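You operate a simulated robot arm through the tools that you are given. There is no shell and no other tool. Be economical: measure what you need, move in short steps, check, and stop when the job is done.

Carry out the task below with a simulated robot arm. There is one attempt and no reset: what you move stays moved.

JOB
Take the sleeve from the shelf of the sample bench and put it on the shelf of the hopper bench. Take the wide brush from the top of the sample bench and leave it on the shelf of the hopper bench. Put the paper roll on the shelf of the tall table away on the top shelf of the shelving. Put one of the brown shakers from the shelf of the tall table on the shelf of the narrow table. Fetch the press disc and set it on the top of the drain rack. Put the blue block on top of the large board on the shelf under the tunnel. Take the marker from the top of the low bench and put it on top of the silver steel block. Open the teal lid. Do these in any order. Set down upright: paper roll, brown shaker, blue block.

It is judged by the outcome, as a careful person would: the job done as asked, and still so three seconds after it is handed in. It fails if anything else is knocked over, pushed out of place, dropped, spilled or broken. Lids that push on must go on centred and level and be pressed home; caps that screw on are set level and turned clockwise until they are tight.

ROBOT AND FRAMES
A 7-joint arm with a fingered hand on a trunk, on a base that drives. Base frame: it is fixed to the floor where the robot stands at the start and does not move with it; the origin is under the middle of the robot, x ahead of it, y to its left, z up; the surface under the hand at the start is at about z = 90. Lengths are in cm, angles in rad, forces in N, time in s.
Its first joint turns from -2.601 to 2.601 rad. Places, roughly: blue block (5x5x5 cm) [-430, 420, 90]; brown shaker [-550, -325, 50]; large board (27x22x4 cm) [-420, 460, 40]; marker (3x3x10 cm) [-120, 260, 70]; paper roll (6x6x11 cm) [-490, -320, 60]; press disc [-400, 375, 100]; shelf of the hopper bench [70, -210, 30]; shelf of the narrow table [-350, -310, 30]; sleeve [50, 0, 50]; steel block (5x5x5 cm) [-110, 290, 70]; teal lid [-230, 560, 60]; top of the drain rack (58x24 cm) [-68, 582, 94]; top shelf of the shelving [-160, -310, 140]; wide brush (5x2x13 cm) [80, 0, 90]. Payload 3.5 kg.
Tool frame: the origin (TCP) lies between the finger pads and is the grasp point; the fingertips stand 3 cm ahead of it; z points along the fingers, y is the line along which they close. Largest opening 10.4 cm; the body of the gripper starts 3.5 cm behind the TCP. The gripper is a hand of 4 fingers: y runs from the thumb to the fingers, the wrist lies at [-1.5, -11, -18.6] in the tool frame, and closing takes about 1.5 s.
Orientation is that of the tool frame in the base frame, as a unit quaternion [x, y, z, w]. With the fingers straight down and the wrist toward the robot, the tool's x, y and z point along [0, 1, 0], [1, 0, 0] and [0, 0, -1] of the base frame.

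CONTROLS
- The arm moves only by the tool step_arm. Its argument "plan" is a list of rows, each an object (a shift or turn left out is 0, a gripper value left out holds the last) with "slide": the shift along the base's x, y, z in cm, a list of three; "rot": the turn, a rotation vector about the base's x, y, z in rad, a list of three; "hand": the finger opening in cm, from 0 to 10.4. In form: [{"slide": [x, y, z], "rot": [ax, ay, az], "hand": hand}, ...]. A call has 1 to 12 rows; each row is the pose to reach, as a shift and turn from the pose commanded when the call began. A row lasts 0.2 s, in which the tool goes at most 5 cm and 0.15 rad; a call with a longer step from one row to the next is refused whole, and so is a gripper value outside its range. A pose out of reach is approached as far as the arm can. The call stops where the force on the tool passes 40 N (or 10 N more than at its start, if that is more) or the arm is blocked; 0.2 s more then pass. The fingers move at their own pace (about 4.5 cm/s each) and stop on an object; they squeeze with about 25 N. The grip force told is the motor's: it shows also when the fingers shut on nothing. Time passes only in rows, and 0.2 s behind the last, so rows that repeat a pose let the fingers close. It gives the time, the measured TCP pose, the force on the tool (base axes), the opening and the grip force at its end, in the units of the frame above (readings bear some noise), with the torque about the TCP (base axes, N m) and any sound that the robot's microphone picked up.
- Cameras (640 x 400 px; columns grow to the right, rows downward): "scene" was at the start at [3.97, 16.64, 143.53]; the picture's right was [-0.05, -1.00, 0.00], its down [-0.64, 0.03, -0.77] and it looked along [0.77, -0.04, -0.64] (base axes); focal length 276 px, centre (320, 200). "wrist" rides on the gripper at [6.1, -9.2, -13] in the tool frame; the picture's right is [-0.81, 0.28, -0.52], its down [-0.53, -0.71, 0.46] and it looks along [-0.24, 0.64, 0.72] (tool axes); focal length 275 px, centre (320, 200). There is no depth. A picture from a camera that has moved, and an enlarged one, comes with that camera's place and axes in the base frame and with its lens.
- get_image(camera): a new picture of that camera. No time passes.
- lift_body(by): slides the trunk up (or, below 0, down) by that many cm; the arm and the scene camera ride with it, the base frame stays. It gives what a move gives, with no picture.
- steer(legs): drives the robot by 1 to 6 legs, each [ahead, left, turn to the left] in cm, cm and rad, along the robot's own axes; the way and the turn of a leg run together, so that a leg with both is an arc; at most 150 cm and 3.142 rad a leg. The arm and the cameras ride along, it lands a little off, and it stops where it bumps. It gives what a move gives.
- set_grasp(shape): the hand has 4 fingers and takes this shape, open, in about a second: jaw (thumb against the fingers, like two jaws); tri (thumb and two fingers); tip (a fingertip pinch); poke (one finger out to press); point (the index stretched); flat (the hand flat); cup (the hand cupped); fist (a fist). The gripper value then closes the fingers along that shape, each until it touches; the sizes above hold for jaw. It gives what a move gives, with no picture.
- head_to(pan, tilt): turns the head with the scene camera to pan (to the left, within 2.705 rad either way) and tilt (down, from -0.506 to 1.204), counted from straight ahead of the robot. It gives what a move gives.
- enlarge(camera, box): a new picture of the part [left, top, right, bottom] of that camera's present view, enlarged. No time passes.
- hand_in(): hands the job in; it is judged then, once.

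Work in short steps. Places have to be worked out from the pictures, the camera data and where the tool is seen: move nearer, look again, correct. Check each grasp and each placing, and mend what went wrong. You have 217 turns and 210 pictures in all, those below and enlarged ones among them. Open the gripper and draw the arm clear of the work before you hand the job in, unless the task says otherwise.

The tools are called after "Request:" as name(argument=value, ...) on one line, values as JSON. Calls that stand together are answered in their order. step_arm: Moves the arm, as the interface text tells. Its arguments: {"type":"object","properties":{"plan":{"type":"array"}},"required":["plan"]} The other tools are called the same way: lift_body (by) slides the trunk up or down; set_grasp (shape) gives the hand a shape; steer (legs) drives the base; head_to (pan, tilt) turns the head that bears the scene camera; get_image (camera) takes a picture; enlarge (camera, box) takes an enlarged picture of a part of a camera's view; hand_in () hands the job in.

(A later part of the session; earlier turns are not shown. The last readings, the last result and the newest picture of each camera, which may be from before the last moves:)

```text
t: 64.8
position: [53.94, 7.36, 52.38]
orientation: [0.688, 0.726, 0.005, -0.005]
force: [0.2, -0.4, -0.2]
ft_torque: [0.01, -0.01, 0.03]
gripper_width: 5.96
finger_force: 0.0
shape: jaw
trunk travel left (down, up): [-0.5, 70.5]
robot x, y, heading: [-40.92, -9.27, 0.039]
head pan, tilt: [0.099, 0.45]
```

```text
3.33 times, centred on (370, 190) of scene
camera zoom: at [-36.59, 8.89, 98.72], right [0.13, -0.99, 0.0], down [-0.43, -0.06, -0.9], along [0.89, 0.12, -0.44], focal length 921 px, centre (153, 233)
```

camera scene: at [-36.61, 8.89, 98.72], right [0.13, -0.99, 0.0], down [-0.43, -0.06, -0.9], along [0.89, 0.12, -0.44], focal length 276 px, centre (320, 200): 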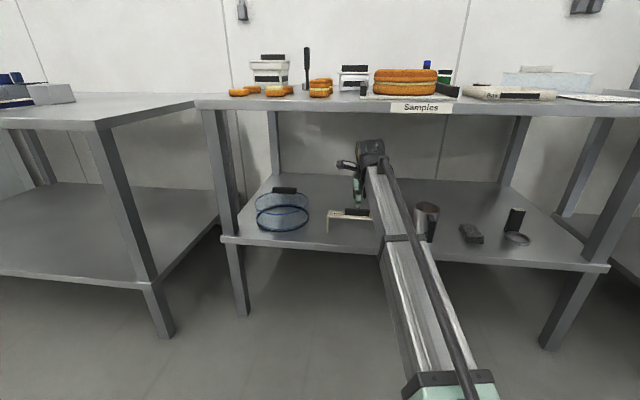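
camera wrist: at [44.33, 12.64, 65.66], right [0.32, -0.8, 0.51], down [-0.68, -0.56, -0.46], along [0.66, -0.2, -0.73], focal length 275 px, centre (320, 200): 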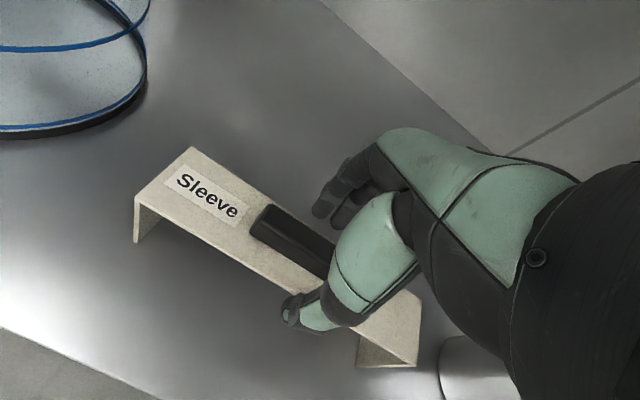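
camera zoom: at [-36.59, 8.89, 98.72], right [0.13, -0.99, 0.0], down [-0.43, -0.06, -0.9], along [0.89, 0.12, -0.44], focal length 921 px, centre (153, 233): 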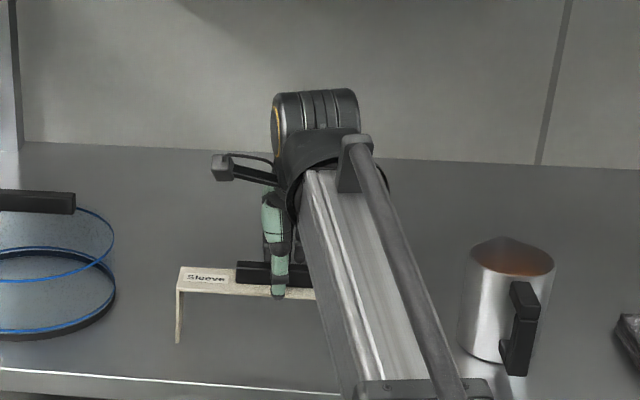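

Aligned. I close the fingers on the bar.

Request:
step_arm(plan=[{"slide": [0, 0, -0.3], "hand": 0}, {"slide": [0, 0, -0.3]}, {"slide": [0, 0, -0.3]}, {"slide": [0, 0, -0.3]}, {"slide": [0, 0, -0.3]}, {"slide": [0, 0, -0.3]}, {"slide": [0, 0, -0.3]}])

Request:
get_image(camera="wrist")

```text
t: 66.4
position: [53.78, 7.24, 52.3]
orientation: [0.689, 0.725, 0.005, -0.005]
force: [0.3, 1.5, 0.8]
ft_torque: [-0.02, -0.03, -0.05]
gripper_width: 3.32
finger_force: 24.9
shape: jaw
trunk travel left (down, up): [-0.5, 70.5]
robot x, y, heading: [-40.76, -9.13, 0.034]
head pan, tilt: [0.099, 0.45]
```

```text
170 pictures are left
camera wrist: at [44.29, 12.64, 65.37], right [0.32, -0.8, 0.51], down [-0.68, -0.56, -0.46], along [0.66, -0.2, -0.73], focal length 275 px, centre (320, 200)
```

wrist: 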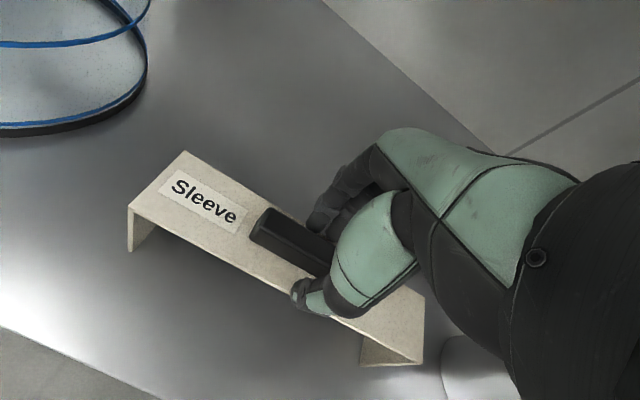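

It grips at 3.3 cm. I lift a few cm and check.

Request:
step_arm(plan=[{"slide": [0, 0, 1.5]}, {"slide": [0, 0, 3]}, {"slide": [0, 0, 4.5]}, {"slide": [0, 0, 4.5]}])

Request:
get_image(camera="wrist")

Request:
enlarge(camera="scene", box=[310, 110, 430, 250])

```text
t: 67.4
position: [53.96, 7.23, 56.73]
orientation: [0.688, 0.725, 0.005, -0.005]
force: [0.0, -0.3, -0.3]
ft_torque: [-0.02, 0.04, -0.02]
gripper_width: 3.28
finger_force: 25.2
shape: jaw
trunk travel left (down, up): [-0.5, 70.5]
robot x, y, heading: [-40.46, -9.43, 0.032]
head pan, tilt: [0.099, 0.45]
```

```text
169 pictures are left
camera wrist: at [44.4, 12.65, 69.9], right [0.32, -0.8, 0.51], down [-0.68, -0.56, -0.46], along [0.66, -0.2, -0.73], focal length 275 px, centre (320, 200)
```

wrist: 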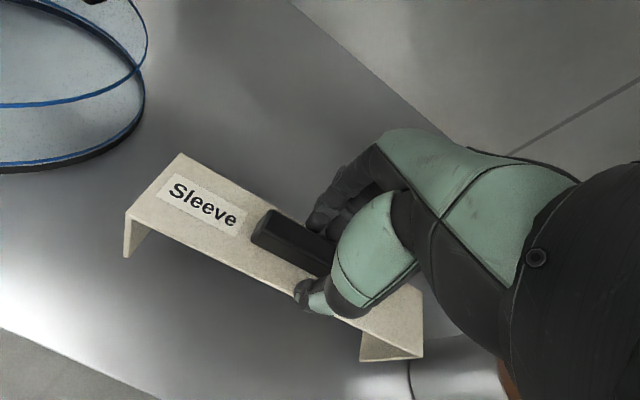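

```text
2.86 times, centred on (370, 180) of scene
camera zoom: at [-36.59, 8.89, 98.72], right [0.13, -0.99, 0.0], down [-0.43, -0.06, -0.9], along [0.89, 0.12, -0.44], focal length 790 px, centre (177, 257)
```

zoom: 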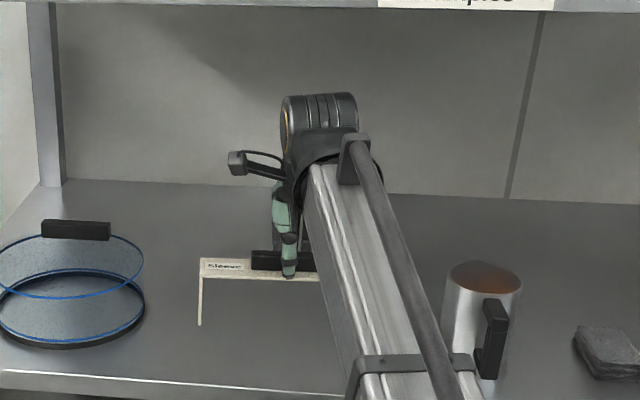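

The sleeve is held level. I withdraw it from the shelf.

Request:
step_arm(plan=[{"slide": [-4.5, 0, 0]}, {"slide": [-9, 0, 0]}, {"slide": [-13.5, 0, 0]}, {"slide": [-18, 0, 0]}, {"slide": [-22.5, 0, 0]}, {"slide": [-27, 0, 0]}, {"slide": [-31.5, 0, 0]}, {"slide": [-36, 0, 0]}])

Request:
steer(legs=[[2, 0, -0.034], [0, -90, 0], [0, -73, 0]])

Request:
head_to(pan=-0.1, tilt=0.5)

Request:
get_image(camera="scene")

Request:
get_image(camera="wrist")

```text
t: 69.2
position: [17.55, 7.39, 56.56]
orientation: [0.688, 0.725, 0.005, -0.004]
force: [0.1, 0.3, 0.3]
ft_torque: [0.0, -0.01, -0.03]
gripper_width: 3.27
finger_force: 25.1
shape: jaw
trunk travel left (down, up): [-0.5, 70.5]
robot x, y, heading: [-40.75, -9.2, 0.037]
head pan, tilt: [0.099, 0.45]
```

```text
t: 77.8
position: [19.02, -156.85, 56.67]
orientation: [0.705, 0.709, 0.005, -0.005]
force: [-0.2, -0.4, -0.5]
ft_torque: [0.0, 0.0, 0.04]
gripper_width: 3.25
finger_force: 25.3
shape: jaw
trunk travel left (down, up): [-0.5, 70.5]
robot x, y, heading: [-39.85, -170.59, -0.018]
head pan, tilt: [0.099, 0.45]
```

```text
t: 78.5
position: [18.84, -156.72, 56.66]
orientation: [0.705, 0.709, 0.005, -0.005]
force: [0.3, -0.1, -0.4]
ft_torque: [0.02, 0.01, 0.02]
gripper_width: 3.27
finger_force: 25.1
shape: jaw
trunk travel left (down, up): [-0.5, 70.5]
robot x, y, heading: [-40.11, -170.7, -0.011]
head pan, tilt: [-0.099, 0.499]
```

```text
167 pictures are left
camera scene: at [-35.31, -154.53, 98.27], right [-0.11, -0.99, 0.0], down [-0.48, 0.05, -0.88], along [0.87, -0.1, -0.48], focal length 276 px, centre (320, 200)
```

scene: 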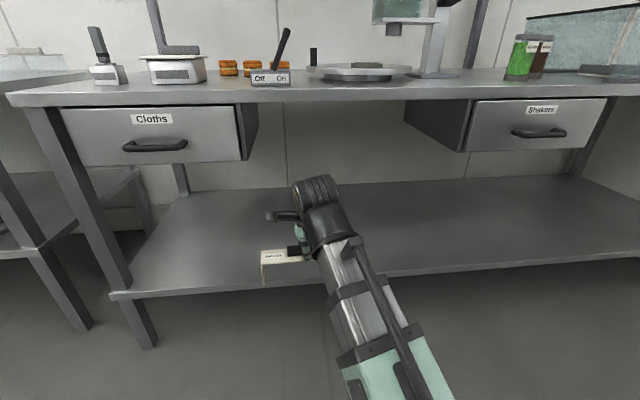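

```text
166 pictures are left
camera wrist: at [9.68, -151.03, 69.74], right [0.28, -0.82, 0.51], down [-0.71, -0.53, -0.46], along [0.65, -0.23, -0.73], focal length 275 px, centre (320, 200)
```

wrist: 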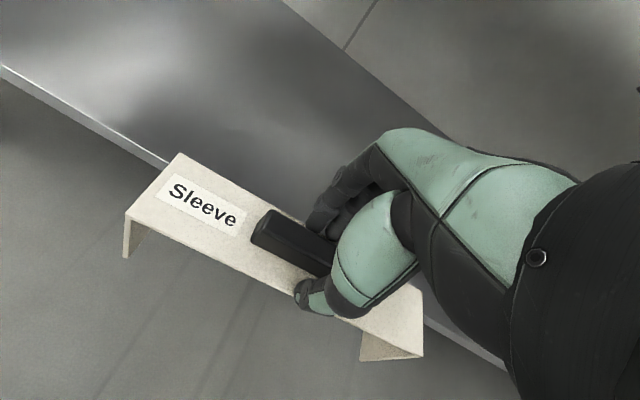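

I carry the sleeve forward over the shelf at y≈-157, left of the brush.

Request:
step_arm(plan=[{"slide": [0, 0, -2]}, {"slide": [4.8, 0, -5]}, {"slide": [9.6, 0, -5]}, {"slide": [14.4, 0, -5]}, {"slide": [19.2, 0, -5]}, {"slide": [24, 0, -5]}, {"slide": [28.5, 0, -5]}, {"slide": [32, 0, -5]}])

Request:
get_image(camera="wrist")

Request:
get_image(camera="scene")

```text
refused: row 2 steps farther than a row can; nothing moved
```

```text
165 pictures are left
camera wrist: at [9.68, -151.03, 69.74], right [0.28, -0.82, 0.51], down [-0.71, -0.53, -0.46], along [0.65, -0.23, -0.73], focal length 275 px, centre (320, 200)
```

wrist: 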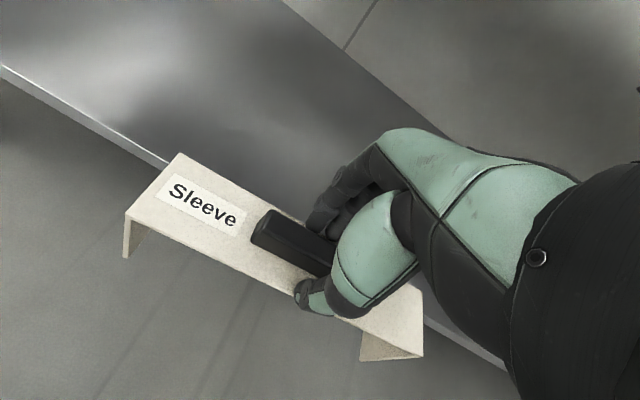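

```text
164 pictures are left
camera scene: at [-35.31, -154.53, 98.27], right [-0.11, -0.99, 0.0], down [-0.48, 0.05, -0.88], along [0.87, -0.1, -0.48], focal length 276 px, centre (320, 200)
```

scene: 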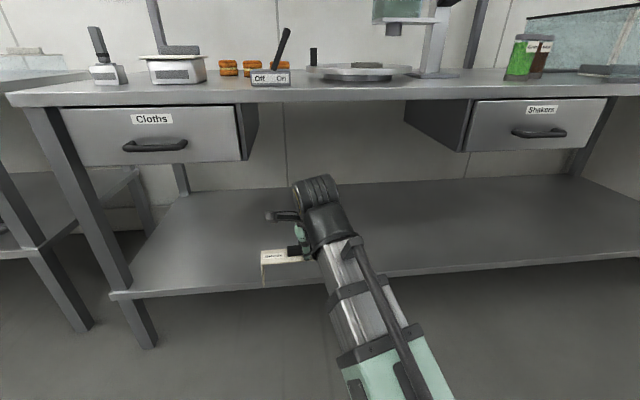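

A step was too long; I resend with legal rows.

Request:
step_arm(plan=[{"slide": [0, 0, -4.8]}, {"slide": [4.8, 0, -5]}, {"slide": [9.6, 0, -5]}, {"slide": [14.4, 0, -5]}, {"slide": [19.2, 0, -5]}, {"slide": [24, 0, -5]}, {"slide": [28.5, 0, -5]}, {"slide": [32, 0, -5]}])

Request:
get_image(camera="scene")

Request:
get_image(camera="wrist")

```text
t: 80.3
position: [50.9, -156.6, 51.77]
orientation: [0.705, 0.709, 0.005, -0.005]
force: [0.3, -0.7, -0.4]
ft_torque: [0.02, -0.04, -0.03]
gripper_width: 3.26
finger_force: 25.0
shape: jaw
trunk travel left (down, up): [-0.5, 70.5]
robot x, y, heading: [-40.14, -170.41, -0.013]
head pan, tilt: [-0.099, 0.499]
```

```text
163 pictures are left
camera scene: at [-35.32, -154.54, 98.27], right [-0.11, -0.99, 0.0], down [-0.48, 0.05, -0.88], along [0.87, -0.1, -0.48], focal length 276 px, centre (320, 200)
```

scene: 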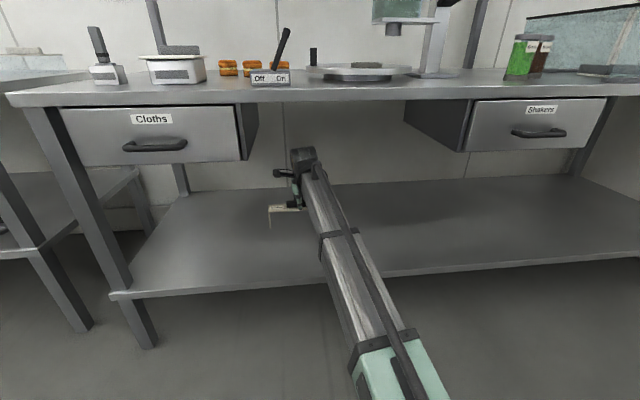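

```text
162 pictures are left
camera wrist: at [41.73, -150.78, 64.95], right [0.28, -0.82, 0.51], down [-0.71, -0.53, -0.46], along [0.65, -0.23, -0.73], focal length 275 px, centre (320, 200)
```

wrist: 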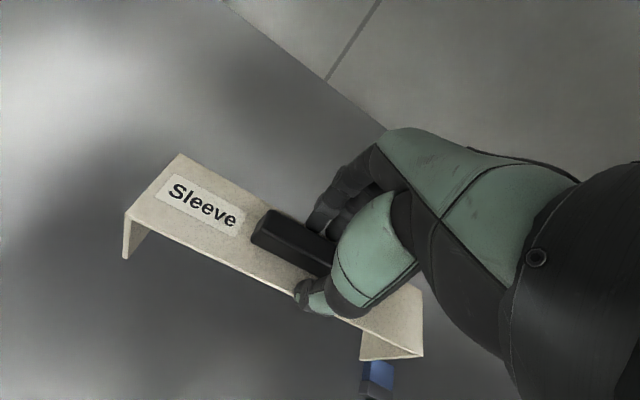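

The brush end is at y≈-178, sleeve's right leg near -168. I shift 3 cm left and lower to contact.

Request:
step_arm(plan=[{"slide": [0, 3, -2]}, {"slide": [0, 3, -6]}, {"slide": [0, 3, -8.5]}, {"slide": [0, 3, -9.5]}, {"slide": [0, 3, -10.2]}, {"slide": [0, 3, -10.8]}, {"slide": [0, 3, -11.4]}, {"slide": [0, 3, -12]}])

Request:
get_image(camera="wrist")

```text
t: 82.1
position: [50.92, -153.69, 40.18]
orientation: [0.705, 0.709, 0.009, -0.003]
force: [-1.3, 0.0, 32.9]
ft_torque: [-0.12, -0.06, -0.14]
gripper_width: 3.26
finger_force: 25.1
shape: jaw
trunk travel left (down, up): [-0.5, 70.5]
robot x, y, heading: [-39.78, -170.51, -0.011]
head pan, tilt: [-0.099, 0.499]
```

```text
161 pictures are left
camera wrist: at [41.54, -147.96, 53.2], right [0.28, -0.82, 0.51], down [-0.71, -0.53, -0.47], along [0.65, -0.23, -0.72], focal length 275 px, centre (320, 200)
```

wrist: 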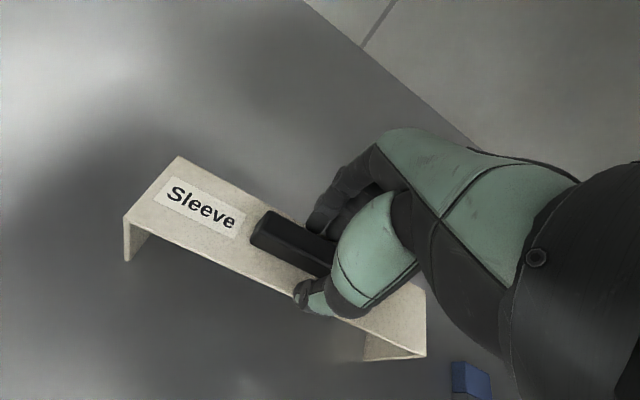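

Firm contact at z≈40.2 (33 N). I ease up slightly, open, and lift away.

Request:
step_arm(plan=[{"slide": [0, 0, 0.4]}, {"slide": [0, 0, 0.4], "hand": 6.5}, {"slide": [0, 0, 0.4]}, {"slide": [0, 0, 0.4]}, {"slide": [0, 0, 4]}, {"slide": [0, 0, 8]}, {"slide": [-4.8, 0, 9]}, {"slide": [-9.6, 0, 9]}, {"slide": [-14.4, 0, 9]}, {"slide": [-19.2, 0, 9]}, {"slide": [-24, 0, 9]}, {"slide": [-28.8, 0, 9]}])

Request:
get_image(camera="scene")

Request:
get_image(camera="wrist")

```text
t: 84.7
position: [22.19, -153.97, 48.71]
orientation: [0.705, 0.709, 0.005, -0.005]
force: [-0.2, 0.4, -0.4]
ft_torque: [-0.01, 0.01, -0.03]
gripper_width: 6.51
finger_force: 0.1
shape: jaw
trunk travel left (down, up): [-0.5, 70.5]
robot x, y, heading: [-39.86, -171.1, -0.007]
head pan, tilt: [-0.099, 0.499]
```

```text
160 pictures are left
camera scene: at [-35.3, -154.54, 98.27], right [-0.11, -0.99, 0.0], down [-0.48, 0.05, -0.88], along [0.87, -0.1, -0.48], focal length 276 px, centre (320, 200)
```

scene: 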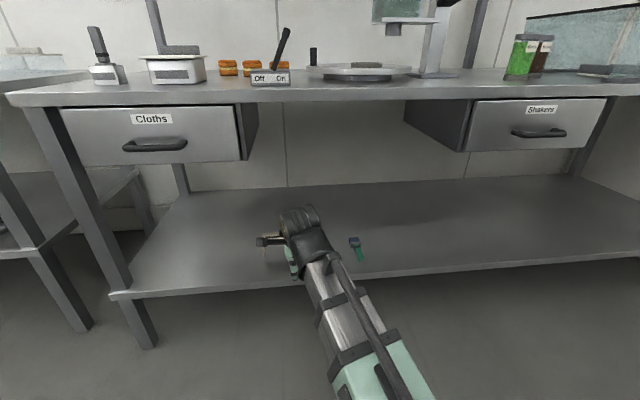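

```text
159 pictures are left
camera wrist: at [12.89, -148.22, 61.85], right [0.28, -0.82, 0.51], down [-0.71, -0.53, -0.46], along [0.65, -0.23, -0.73], focal length 275 px, centre (320, 200)
```

wrist: 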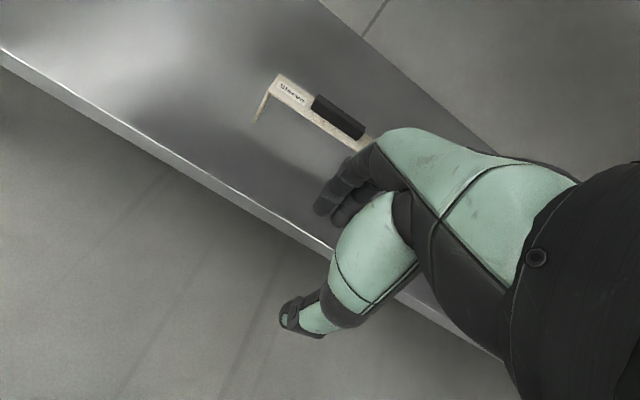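

Sleeve and brush are both on the hopper shelf. Next the south-wall jobs: I strafe right, back up, raise the trunk and turn right to face the shelving side, then look.

Request:
steer(legs=[[-6, 0, 0], [0, -42, 0], [-10, 0, 0]])

Request:
lift_body(by=40)

Request:
head_to(pan=-2.0, tilt=0.45)

Request:
get_image(camera="scene")

```text
t: 88.6
position: [5.75, -196.04, 48.75]
orientation: [0.706, 0.708, 0.005, -0.005]
force: [0.4, -0.2, 0.5]
ft_torque: [0.03, -0.01, 0.0]
gripper_width: 6.51
finger_force: 0.0
shape: jaw
trunk travel left (down, up): [-0.5, 70.5]
robot x, y, heading: [-56.41, -212.49, -0.02]
head pan, tilt: [-0.099, 0.499]
```

```text
t: 92.5
position: [5.64, -196.02, 88.69]
orientation: [0.707, 0.707, 0.005, -0.004]
force: [0.3, 0.1, -0.2]
ft_torque: [-0.01, 0.01, 0.0]
gripper_width: 6.52
finger_force: 0.1
shape: jaw
trunk travel left (down, up): [-40.5, 30.5]
robot x, y, heading: [-56.35, -211.79, -0.021]
head pan, tilt: [-0.099, 0.499]
```

```text
t: 94.3
position: [5.83, -195.97, 88.64]
orientation: [0.706, 0.708, 0.005, -0.004]
force: [0.2, 0.3, -0.1]
ft_torque: [0.02, 0.0, 0.03]
gripper_width: 6.49
finger_force: 0.1
shape: jaw
trunk travel left (down, up): [-40.5, 30.5]
robot x, y, heading: [-56.7, -212.31, -0.011]
head pan, tilt: [-2.0, 0.45]
```

```text
158 pictures are left
camera scene: at [-64.79, -203.53, 138.72], right [-0.9, 0.43, 0.0], down [0.19, 0.39, -0.9], along [-0.39, -0.81, -0.44], focal length 276 px, centre (320, 200)
```

scene: 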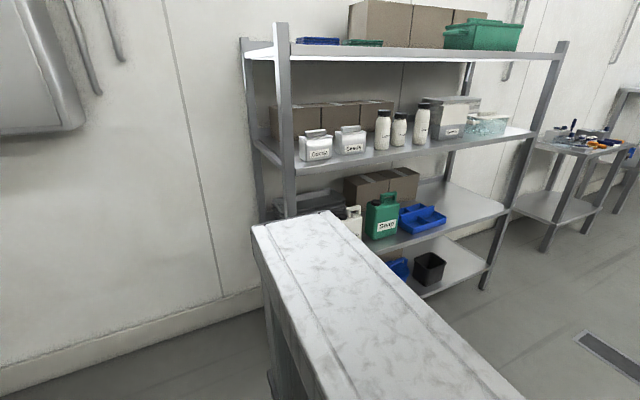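

The shelving's top shelf is at z≈141 with room at the front middle. I turn to face -x (clear sweep) and look along the wall.

Request:
steer(legs=[[0, 0, -1.56], [0, 0, -1.56]])

Request:
head_to(pan=0.3, tilt=0.35)

Request:
get_image(camera="scene")

```text
t: 102.4
position: [-118.74, -229.3, 88.71]
orientation: [0.71, -0.705, 0.005, 0.005]
force: [0.4, -0.6, 0.4]
ft_torque: [0.0, -0.01, 0.0]
gripper_width: 6.5
finger_force: 0.0
shape: jaw
trunk travel left (down, up): [-40.5, 30.5]
robot x, y, heading: [-56.21, -212.67, 3.134]
head pan, tilt: [-2.0, 0.45]
```

```text
t: 104.5
position: [-118.89, -229.32, 88.65]
orientation: [0.71, -0.704, 0.005, 0.006]
force: [-0.5, 0.2, -0.3]
ft_torque: [-0.03, 0.01, 0.03]
gripper_width: 6.51
finger_force: 0.1
shape: jaw
trunk travel left (down, up): [-40.5, 30.5]
robot x, y, heading: [-56.74, -212.51, 3.132]
head pan, tilt: [0.3, 0.351]
```

```text
157 pictures are left
camera scene: at [-61.17, -232.03, 139.64], right [-0.29, 0.96, 0.0], down [0.33, 0.1, -0.94], along [-0.9, -0.27, -0.34], focal length 276 px, centre (320, 200)
```

scene: 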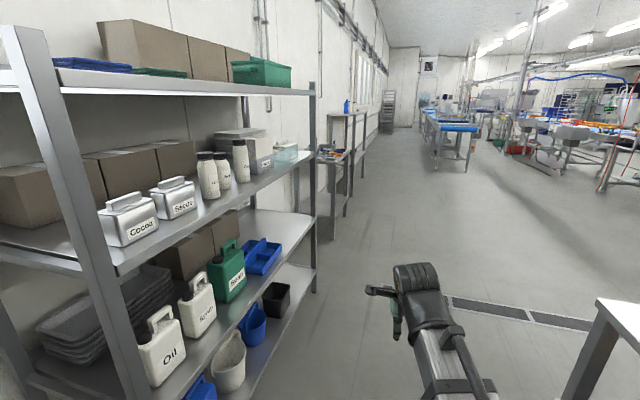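

The lane is clear. I drive ahead ~290 cm to near the narrow table and look left at the wall tables.

Request:
steer(legs=[[145, 0, 0], [145, 0, 0]])

Request:
head_to(pan=0.7, tilt=0.45)

Request:
get_image(camera="scene")

Request:
head_to(pan=1.57, tilt=0.7)

Request:
get_image(camera="scene")

```text
t: 118.7
position: [-412.47, -224.75, 88.64]
orientation: [-0.707, 0.708, -0.005, -0.005]
force: [0.5, 0.2, 0.0]
ft_torque: [-0.01, 0.0, -0.05]
gripper_width: 6.5
finger_force: 0.1
shape: jaw
trunk travel left (down, up): [-40.5, 30.5]
robot x, y, heading: [-350.14, -208.11, 3.125]
head pan, tilt: [0.3, 0.351]
```

```text
t: 119.5
position: [-412.46, -224.72, 88.65]
orientation: [0.707, -0.707, 0.005, 0.004]
force: [0.7, 0.4, -0.6]
ft_torque: [-0.01, 0.01, 0.01]
gripper_width: 6.47
finger_force: 0.0
shape: jaw
trunk travel left (down, up): [-40.5, 30.5]
robot x, y, heading: [-350.27, -208.21, 3.127]
head pan, tilt: [0.7, 0.45]
```

```text
156 pictures are left
camera scene: at [-353.04, -231.17, 138.72], right [-0.63, 0.78, 0.0], down [0.34, 0.27, -0.9], along [-0.7, -0.57, -0.44], focal length 276 px, centre (320, 200)
```

scene: 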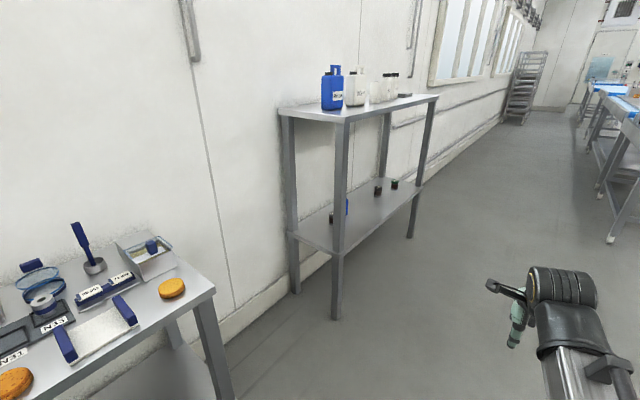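

```text
t: 120.7
position: [-412.42, -224.65, 88.68]
orientation: [-0.707, 0.708, -0.005, -0.004]
force: [0.2, -0.5, 0.6]
ft_torque: [0.05, 0.03, 0.03]
gripper_width: 6.51
finger_force: 0.0
shape: jaw
trunk travel left (down, up): [-40.5, 30.5]
robot x, y, heading: [-350.19, -208.76, 3.125]
head pan, tilt: [1.571, 0.7]
```

```text
155 pictures are left
camera scene: at [-346.06, -233.88, 136.5], right [-1.0, 0.02, 0.0], down [0.01, 0.64, -0.77], along [-0.01, -0.76, -0.64], focal length 276 px, centre (320, 200)
```

scene: 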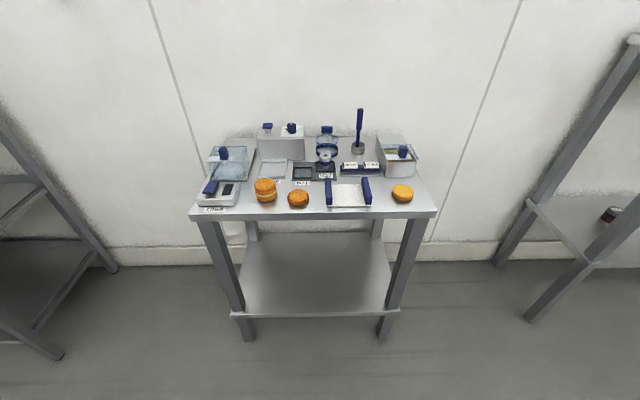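

The narrow table's shelf is empty. The tall table spans x≈-452…-564, front y≈-299, shelf z≈48, top ≈118. I drive on to x≈-506 and turn left to face it.

Request:
steer(legs=[[150, 0, 0], [5, 0, 0], [0, 0, 1.585]])

Request:
head_to(pan=0.0, tilt=0.55)

Request:
lift_body(by=-30)

Request:
get_image(camera="scene")

Request:
get_image(camera="wrist")

```text
t: 132.5
position: [-482.79, -268.74, 88.69]
orientation: [0.999, 0.032, 0.007, -0.001]
force: [-0.3, 0.0, -0.7]
ft_torque: [0.01, -0.01, -0.03]
gripper_width: 6.49
finger_force: 0.2
shape: jaw
trunk travel left (down, up): [-40.5, 30.5]
robot x, y, heading: [-503.08, -207.75, -1.524]
head pan, tilt: [1.571, 0.7]
```

```text
t: 134.1
position: [-482.73, -268.72, 88.72]
orientation: [0.999, 0.032, 0.007, 0.0]
force: [-0.6, -0.5, -0.8]
ft_torque: [-0.02, 0.02, 0.02]
gripper_width: 6.5
finger_force: 0.1
shape: jaw
trunk travel left (down, up): [-40.5, 30.5]
robot x, y, heading: [-502.82, -207.5, -1.523]
head pan, tilt: [0.0, 0.55]
```

```text
t: 137.1
position: [-482.7, -268.72, 58.65]
orientation: [0.999, 0.032, 0.007, 0.0]
force: [-0.3, 1.1, -0.4]
ft_torque: [-0.01, 0.03, 0.03]
gripper_width: 6.5
finger_force: 0.1
shape: jaw
trunk travel left (down, up): [-10.5, 60.5]
robot x, y, heading: [-503.29, -207.22, -1.522]
head pan, tilt: [0.0, 0.55]
```

```text
154 pictures are left
camera scene: at [-485.87, -211.12, 107.82], right [-1.0, -0.05, 0.0], down [-0.02, 0.52, -0.85], along [0.04, -0.85, -0.52], focal length 276 px, centre (320, 200)
```

scene: 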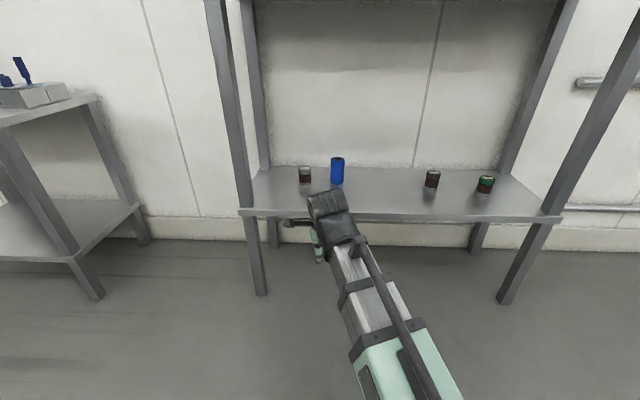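

```text
153 pictures are left
camera wrist: at [-477.42, -259.27, 71.86], right [-0.8, -0.33, 0.51], down [-0.57, 0.68, -0.46], along [-0.19, -0.66, -0.73], focal length 275 px, centre (320, 200)
```

wrist: 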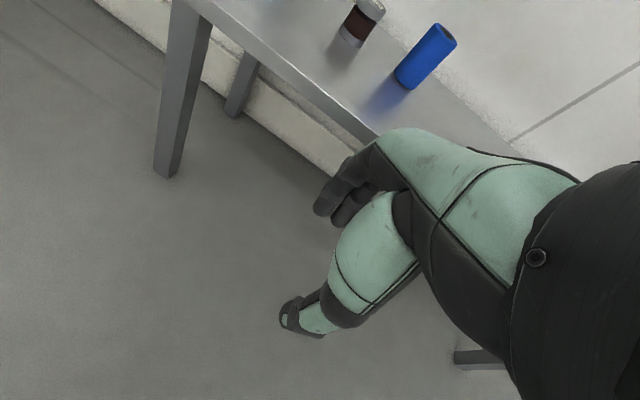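

I zoom in on the shelf items to identify and locate them.

Request:
enlarge(camera="scene", box=[280, 140, 520, 220])

Request:
enlarge(camera="wrist", box=[320, 0, 480, 100])

```text
2.67 times, centred on (400, 180) of scene
camera zoom: at [-485.87, -211.12, 107.82], right [-1.0, -0.05, 0.0], down [-0.02, 0.52, -0.85], along [0.04, -0.85, -0.52], focal length 737 px, centre (107, 253)
```

zoom: 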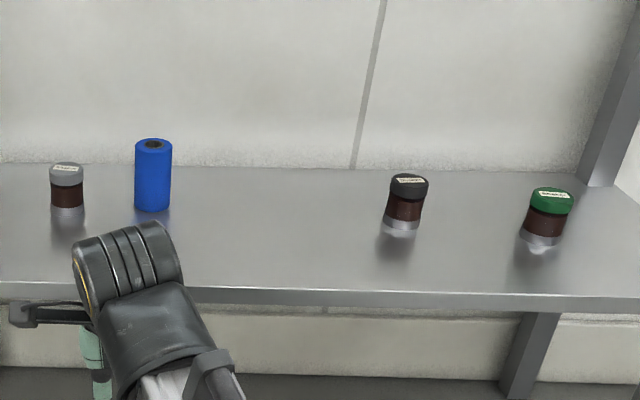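

```text
4.00 times, centred on (400, 50) of wrist
camera zoom: at [-477.42, -259.27, 71.86], right [-0.8, -0.33, 0.51], down [-0.57, 0.68, -0.46], along [-0.19, -0.66, -0.73], focal length 1101 px, centre (0, 800)
```

zoom: 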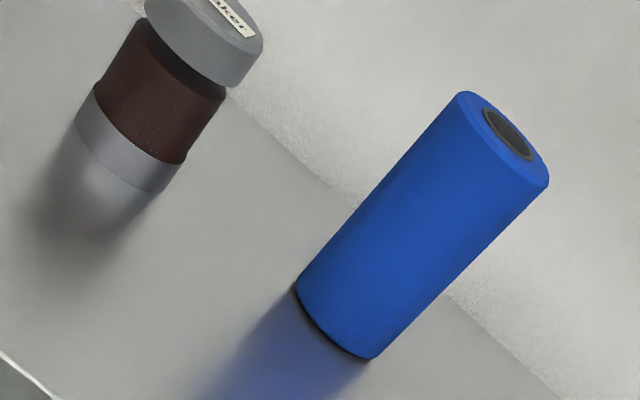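

The blue paper roll is at [-488.9, -324.8], z 49–60; the shaker nearest the listed place is the green-lidded one at x≈-551. I square up, raise the tool to z≈72 and drive in 30 cm.

Request:
step_arm(plan=[{"slide": [0, 0, 4.5], "hand": 10}, {"slide": [0, 0, 9]}, {"slide": [0, 0, 14]}])

Request:
steer(legs=[[0, 0, -0.047], [30, 0, 0]])

Request:
get_image(camera="wrist")

Request:
get_image(camera="scene")

```text
t: 137.9
position: [-482.86, -268.7, 72.78]
orientation: [0.999, 0.032, 0.007, 0.0]
force: [-0.9, -0.2, -0.2]
ft_torque: [0.01, 0.0, 0.02]
gripper_width: 9.95
finger_force: 0.1
shape: jaw
trunk travel left (down, up): [-10.5, 60.5]
robot x, y, heading: [-502.74, -207.77, -1.529]
head pan, tilt: [0.0, 0.55]
```

```text
t: 140.4
position: [-485.98, -299.5, 72.76]
orientation: [1.0, 0.008, 0.007, -0.001]
force: [-0.9, 1.0, 0.1]
ft_torque: [0.0, 0.02, 0.0]
gripper_width: 9.94
finger_force: 0.1
shape: jaw
trunk travel left (down, up): [-10.5, 60.5]
robot x, y, heading: [-503.2, -237.49, -1.572]
head pan, tilt: [0.0, 0.55]
```

```text
150 pictures are left
camera wrist: at [-480.14, -290.36, 85.79], right [-0.81, -0.29, 0.51], down [-0.54, 0.7, -0.46], along [-0.22, -0.65, -0.73], focal length 275 px, centre (320, 200)
```

wrist: 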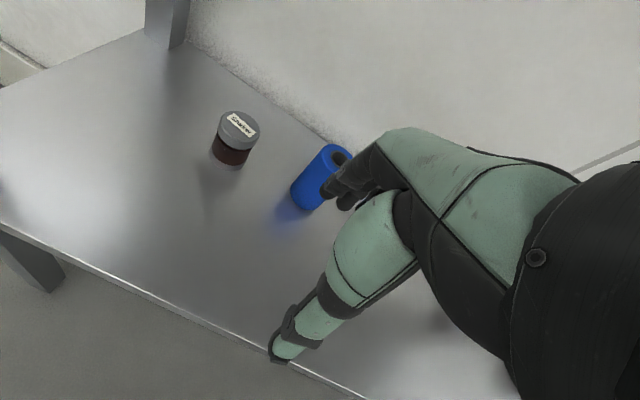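

```text
149 pictures are left
camera scene: at [-486.09, -241.97, 107.82], right [-1.0, 0.0, 0.0], down [0.0, 0.52, -0.85], along [0.0, -0.85, -0.52], focal length 276 px, centre (320, 200)
```

scene: 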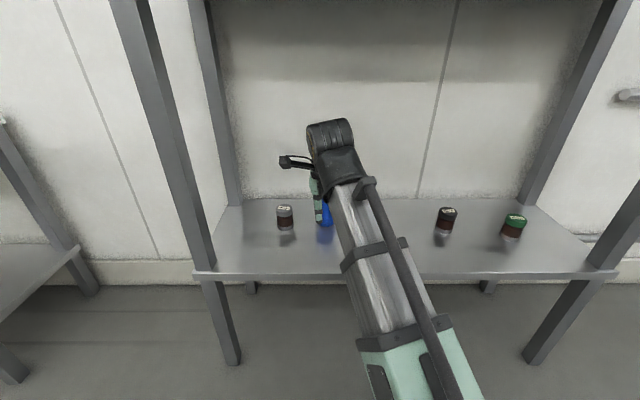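

Triangulated roll top at about [-488, -321.6, 60.9]. I move over it.

Request:
step_arm(plan=[{"slide": [-0.6, -4.5, 0]}, {"slide": [-1.2, -9, 0]}, {"slide": [-1.8, -13.5, 0]}, {"slide": [-2.2, -18, 0]}, {"slide": [-2.2, -22.1, 0]}, {"slide": [-2.2, -22.1, -4]}])

Request:
get_image(camera="wrist")

Request:
enlarge(camera="scene", box=[250, 100, 410, 240])

```text
t: 141.8
position: [-488.05, -321.64, 68.66]
orientation: [1.0, 0.007, 0.007, 0.001]
force: [0.4, 0.1, -0.1]
ft_torque: [-0.03, 0.0, -0.01]
gripper_width: 9.99
finger_force: 0.1
shape: jaw
trunk travel left (down, up): [-10.5, 60.5]
robot x, y, heading: [-503.14, -237.58, -1.577]
head pan, tilt: [0.0, 0.55]
```

```text
148 pictures are left
camera wrist: at [-482.25, -312.38, 81.88], right [-0.81, -0.29, 0.51], down [-0.54, 0.7, -0.46], along [-0.22, -0.65, -0.73], focal length 275 px, centre (320, 200)
```

wrist: 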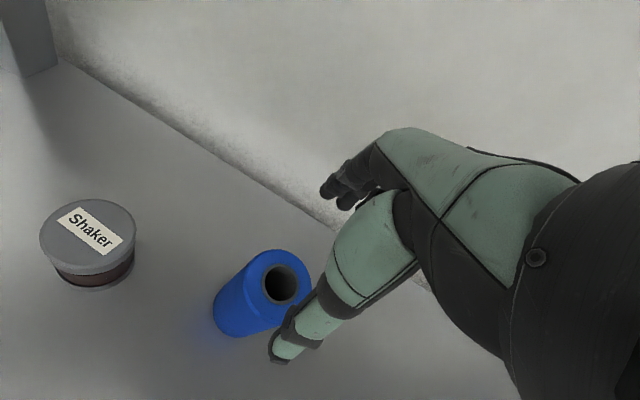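

```text
2.86 times, centred on (330, 170) of scene
camera zoom: at [-486.1, -241.95, 107.82], right [-1.0, 0.0, 0.0], down [0.0, 0.52, -0.85], along [0.0, -0.85, -0.52], focal length 790 px, centre (291, 286)
```

zoom: 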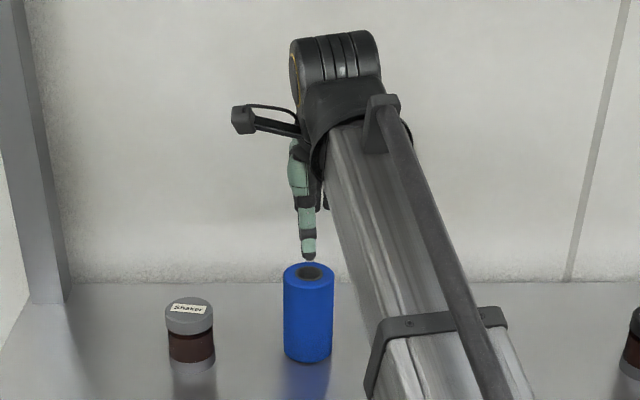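

Well centred. I descend to z≈57.5 and close.

Request:
step_arm(plan=[{"slide": [0, 0.2, -4]}, {"slide": [0, 0.2, -8]}, {"slide": [0, 0.2, -11]}, {"slide": [0, 0.2, -11], "hand": 0}, {"slide": [0, 0.2, -11]}, {"slide": [0, 0.2, -11]}, {"slide": [0, 0.2, -11]}, {"slide": [0, 0.2, -11]}, {"slide": [0, 0.2, -11]}])

Request:
get_image(camera="wrist")

```text
t: 143.8
position: [-488.04, -321.22, 57.64]
orientation: [1.0, 0.007, 0.008, 0.001]
force: [0.0, -1.3, 1.7]
ft_torque: [-0.14, 0.01, 0.0]
gripper_width: 5.47
finger_force: 25.3
shape: jaw
trunk travel left (down, up): [-10.5, 60.5]
robot x, y, heading: [-502.88, -237.32, -1.573]
head pan, tilt: [0.0, 0.55]
```

```text
146 pictures are left
camera wrist: at [-482.22, -312.08, 70.86], right [-0.81, -0.29, 0.51], down [-0.54, 0.7, -0.46], along [-0.22, -0.65, -0.73], focal length 275 px, centre (320, 200)
```

wrist: 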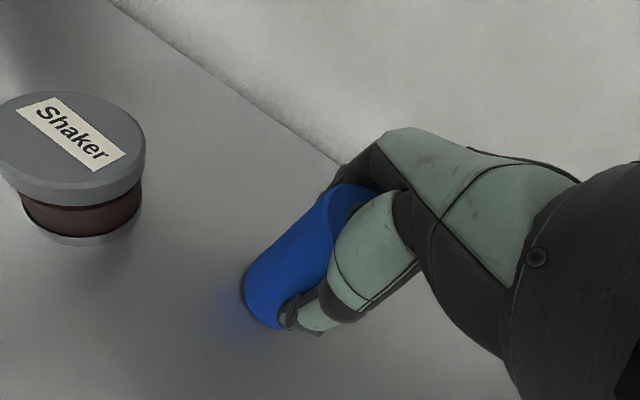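

Gripped at 5.5 cm. I lift, withdraw from the shelf and back the robot off.

Request:
step_arm(plan=[{"slide": [0, 0, 3]}, {"slide": [0, 0, 7]}, {"slide": [0, 0, 11.5]}, {"slide": [0, 4.8, 11.5]}, {"slide": [0, 9.6, 11.5]}, {"slide": [0, 14.4, 11.5]}, {"slide": [0, 19.2, 11.5]}, {"slide": [0, 24, 11.5]}])

Request:
steer(legs=[[-32, 0, 0]])

Request:
lift_body(by=40)

Request:
steer(legs=[[0, 150, 0], [0, 150, 0]])

Request:
get_image(camera="wrist")

Request:
get_image(camera="scene")

```text
t: 145.6
position: [-488.03, -297.36, 69.13]
orientation: [1.0, 0.008, 0.007, 0.0]
force: [-0.4, 0.1, -1.1]
ft_torque: [0.0, -0.02, -0.02]
gripper_width: 5.4
finger_force: 24.9
shape: jaw
trunk travel left (down, up): [-10.5, 60.5]
robot x, y, heading: [-503.02, -237.6, -1.572]
head pan, tilt: [0.0, 0.55]
```

```text
t: 147.7
position: [-487.76, -265.37, 69.13]
orientation: [1.0, 0.01, 0.007, 0.0]
force: [-0.4, 0.1, -1.8]
ft_torque: [-0.06, 0.02, 0.01]
gripper_width: 5.41
finger_force: 25.2
shape: jaw
trunk travel left (down, up): [-10.5, 60.5]
robot x, y, heading: [-503.32, -205.49, -1.57]
head pan, tilt: [0.0, 0.55]
```

```text
t: 151.6
position: [-487.79, -265.23, 109.07]
orientation: [1.0, 0.011, 0.007, 0.0]
force: [-0.4, 1.4, -1.9]
ft_torque: [-0.03, -0.02, -0.01]
gripper_width: 5.41
finger_force: 24.9
shape: jaw
trunk travel left (down, up): [-50.5, 20.5]
robot x, y, heading: [-503.17, -205.49, -1.567]
head pan, tilt: [0.0, 0.55]
```

```text
t: 166.1
position: [-190.03, -272.33, 109.2]
orientation: [1.0, -0.015, 0.007, 0.0]
force: [-0.1, 0.0, 0.1]
ft_torque: [-0.04, 0.02, 0.01]
gripper_width: 5.42
finger_force: 25.0
shape: jaw
trunk travel left (down, up): [-50.5, 20.5]
robot x, y, heading: [-202.08, -211.98, -1.622]
head pan, tilt: [0.0, 0.55]
```

```text
145 pictures are left
camera wrist: at [-183.83, -263.51, 122.32], right [-0.83, -0.25, 0.51], down [-0.5, 0.73, -0.46], along [-0.25, -0.64, -0.73], focal length 275 px, centre (320, 200)
```

wrist: 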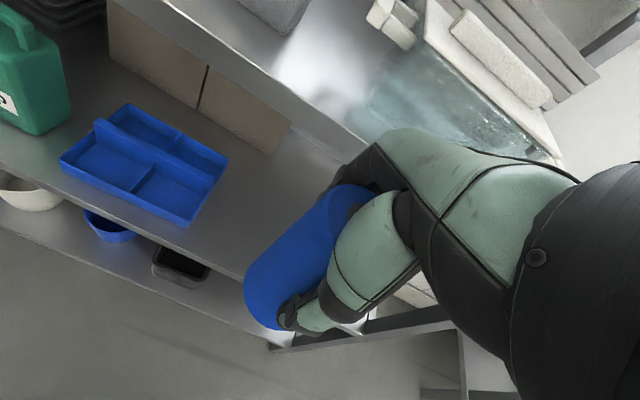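

```text
144 pictures are left
camera scene: at [-185.47, -217.06, 147.81], right [-1.0, 0.05, 0.0], down [0.03, 0.52, -0.85], along [-0.04, -0.85, -0.52], focal length 276 px, centre (320, 200)
```

scene: 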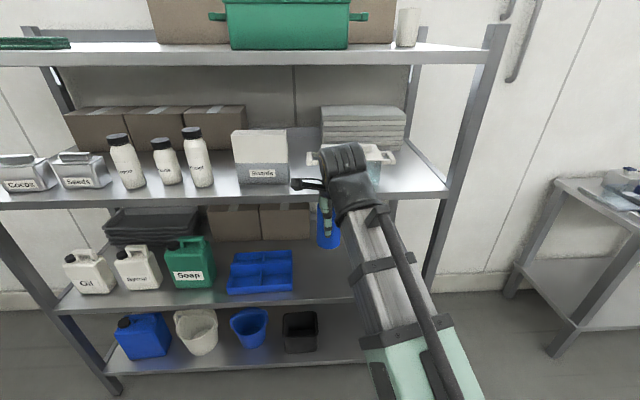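

The top shelf has free space left of the green tote, around x≈-150. I back off a bit, square up, move left 40 cm, and raise the trunk for a top view.

Request:
steer(legs=[[-10, 0, 0.05], [0, 38, 0]])

Request:
lift_body(by=20)

Request:
step_arm(plan=[{"slide": [0, 0, 4.8]}, {"slide": [0, 0, 9.6]}, {"slide": [0, 0, 14.4]}, {"slide": [0, 0, 19.2]}, {"slide": [0, 0, 24]}, {"slide": [0, 0, 28.8]}])

Request:
get_image(camera="scene")

Request:
get_image(camera="wrist")

```text
t: 169.2
position: [-149.18, -261.83, 109.03]
orientation: [1.0, 0.007, 0.006, 0.0]
force: [0.0, -0.2, -1.0]
ft_torque: [-0.05, -0.04, 0.0]
gripper_width: 5.44
finger_force: 25.0
shape: jaw
trunk travel left (down, up): [-50.5, 20.5]
robot x, y, heading: [-164.01, -201.81, -1.574]
head pan, tilt: [0.0, 0.55]
```

```text
t: 171.4
position: [-149.19, -261.92, 129.11]
orientation: [1.0, 0.006, 0.007, 0.0]
force: [-0.4, 0.4, -0.8]
ft_torque: [-0.03, 0.0, -0.03]
gripper_width: 5.41
finger_force: 24.8
shape: jaw
trunk travel left (down, up): [-70.5, 0.5]
robot x, y, heading: [-164.46, -202.11, -1.575]
head pan, tilt: [0.0, 0.55]
```

```text
t: 172.8
position: [-148.68, -263.76, 156.42]
orientation: [1.0, 0.007, 0.007, -0.001]
force: [-0.1, 0.3, -2.2]
ft_torque: [0.02, -0.02, -0.02]
gripper_width: 5.41
finger_force: 25.7
shape: jaw
out of reach, approached as far as the arm can: row 6
trunk travel left (down, up): [-70.5, 0.5]
robot x, y, heading: [-164.14, -201.75, -1.576]
head pan, tilt: [0.0, 0.55]
```

```text
143 pictures are left
camera scene: at [-147.1, -206.5, 167.8], right [-1.0, 0.0, 0.0], down [0.0, 0.52, -0.85], along [0.0, -0.85, -0.52], focal length 276 px, centre (320, 200)
```

scene: 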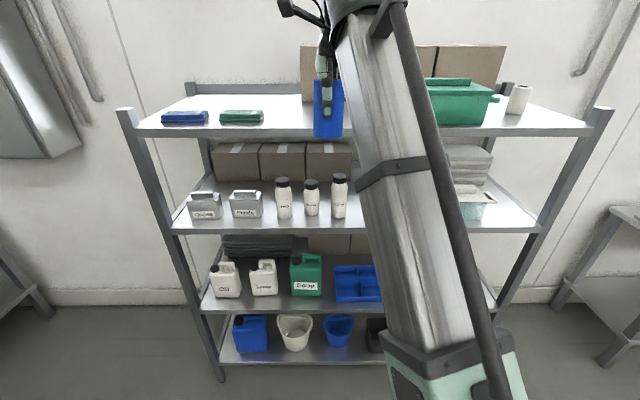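

```text
142 pictures are left
camera wrist: at [-142.92, -254.57, 169.54], right [-0.81, -0.29, 0.51], down [-0.54, 0.71, -0.46], along [-0.23, -0.65, -0.73], focal length 275 px, centre (320, 200)
```

wrist: 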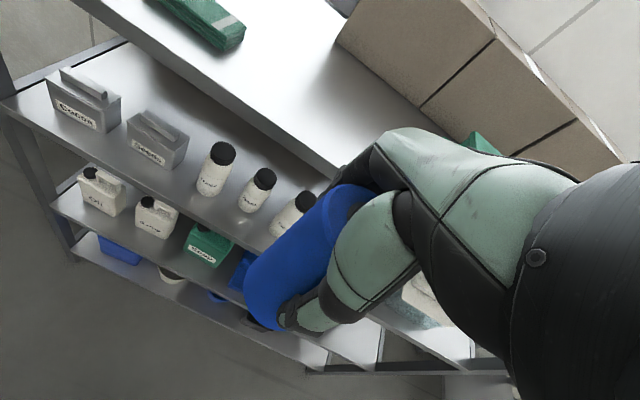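

Shelf surface ≈143, front edge y≈-283, boxes start at y≈-321. The roll's bottom is at ≈148.5, so I drive forward 33 cm over the shelf.

Request:
steer(legs=[[33, 0, 0]])

Request:
get_image(camera="wrist")

Request:
get_image(camera="scene")

```text
t: 175.0
position: [-148.51, -297.01, 156.32]
orientation: [1.0, 0.009, 0.007, -0.001]
force: [-0.4, -0.8, -2.3]
ft_torque: [-0.01, -0.03, 0.01]
gripper_width: 5.41
finger_force: 25.3
shape: jaw
trunk travel left (down, up): [-70.5, 0.5]
robot x, y, heading: [-163.85, -235.23, -1.57]
head pan, tilt: [0.0, 0.55]
```

```text
141 pictures are left
camera wrist: at [-142.74, -287.83, 169.47], right [-0.81, -0.29, 0.51], down [-0.54, 0.7, -0.46], along [-0.22, -0.65, -0.73], focal length 275 px, centre (320, 200)
```

wrist: 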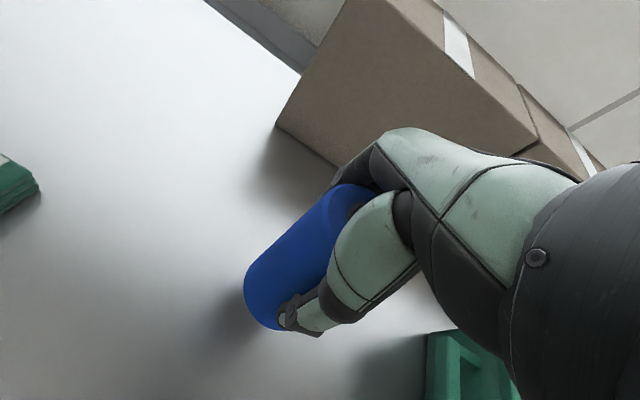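

```text
140 pictures are left
camera scene: at [-147.16, -239.78, 167.81], right [-1.0, 0.0, 0.0], down [0.0, 0.52, -0.85], along [0.0, -0.85, -0.52], focal length 276 px, centre (320, 200)
```

scene: 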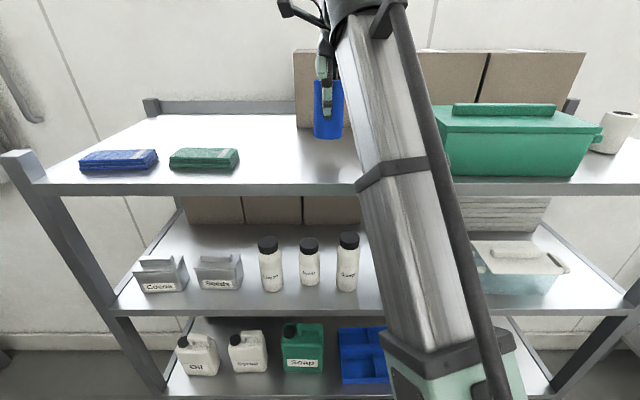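

Good, over a free spot. I lower to contact slowly.

Request:
step_arm(plan=[{"slide": [0, 0, -2]}, {"slide": [0, 0, -3.5]}, {"slide": [0, 0, -4.2]}, {"slide": [0, 0, -4.8]}, {"slide": [0, 0, -5.4]}, {"slide": [0, 0, -6]}])

Request:
enlarge(camera="scene", box=[280, 50, 380, 190])

```text
t: 176.3
position: [-148.35, -296.71, 151.36]
orientation: [1.0, 0.011, 0.008, 0.007]
force: [0.5, 4.0, 24.9]
ft_torque: [-0.22, 0.18, -0.04]
gripper_width: 5.14
finger_force: 25.0
shape: jaw
trunk travel left (down, up): [-70.5, 0.5]
robot x, y, heading: [-164.14, -235.37, -1.568]
head pan, tilt: [0.0, 0.55]
stopped in row 6: the force on the tool passed its limit at 45 N (the readings are from after the stop); the commanded pose is now the measured one
```

```text
2.86 times, centred on (330, 120) of scene
camera zoom: at [-147.21, -239.37, 167.85], right [-1.0, 0.0, 0.0], down [0.0, 0.52, -0.85], along [0.0, -0.85, -0.52], focal length 790 px, centre (291, 429)
```

zoom: 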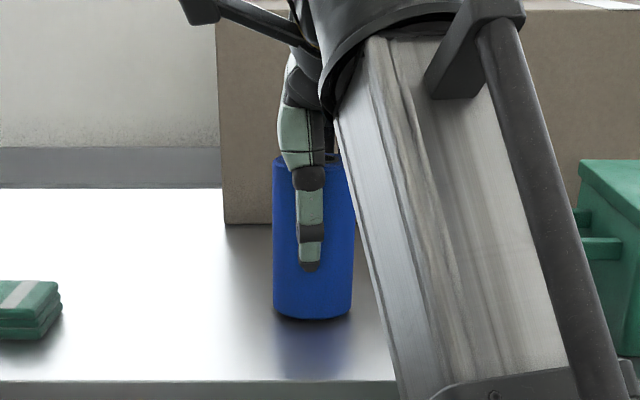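

Contact. I ease up, open wide, raise a little and slide the hand out sideways (+x), since upward reach is limited.

Request:
step_arm(plan=[{"slide": [0, 0, 0.5]}, {"slide": [0, 0, 0.5], "hand": 9.5}, {"slide": [0, 0, 0.5]}, {"slide": [0, 0, 0.5]}, {"slide": [0, 0, 0.5]}, {"slide": [0, 0, 3]}, {"slide": [0, 0, 4.5]}])

Request:
get_image(camera="wrist")

Request:
enlarge(camera="scene", box=[280, 50, 380, 190])

```text
t: 177.9
position: [-148.23, -297.04, 155.52]
orientation: [1.0, 0.009, 0.007, 0.003]
force: [-0.8, -1.0, 0.7]
ft_torque: [-0.01, 0.01, 0.03]
gripper_width: 9.47
finger_force: 0.1
shape: jaw
trunk travel left (down, up): [-70.5, 0.5]
robot x, y, heading: [-164.46, -234.87, -1.569]
head pan, tilt: [0.0, 0.55]
```

```text
138 pictures are left
camera wrist: at [-142.54, -287.77, 168.62], right [-0.81, -0.29, 0.51], down [-0.54, 0.7, -0.47], along [-0.22, -0.65, -0.72], focal length 275 px, centre (320, 200)
```

wrist: 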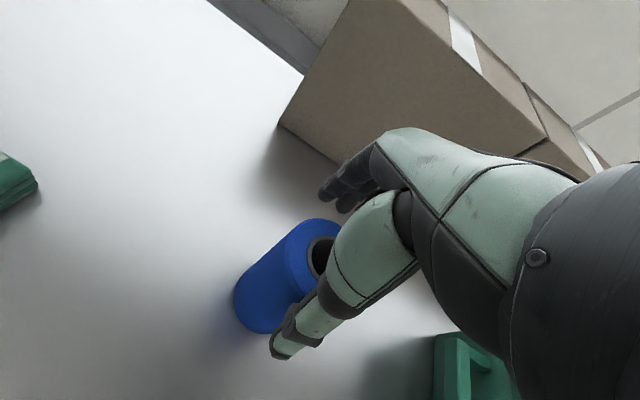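

```text
2.86 times, centred on (330, 120) of scene
camera zoom: at [-147.16, -239.64, 167.81], right [-1.0, 0.0, 0.0], down [0.0, 0.52, -0.85], along [0.0, -0.85, -0.52], focal length 790 px, centre (291, 429)
```

zoom: 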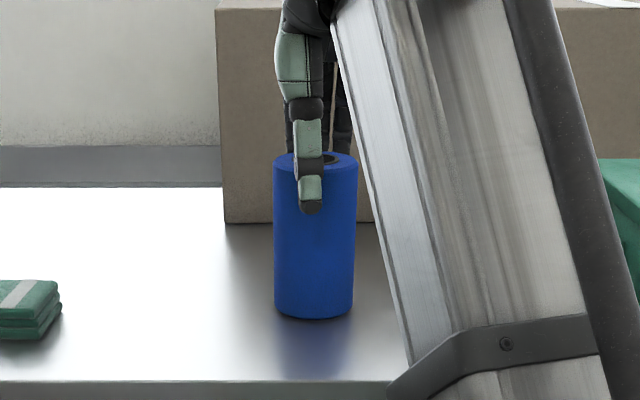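

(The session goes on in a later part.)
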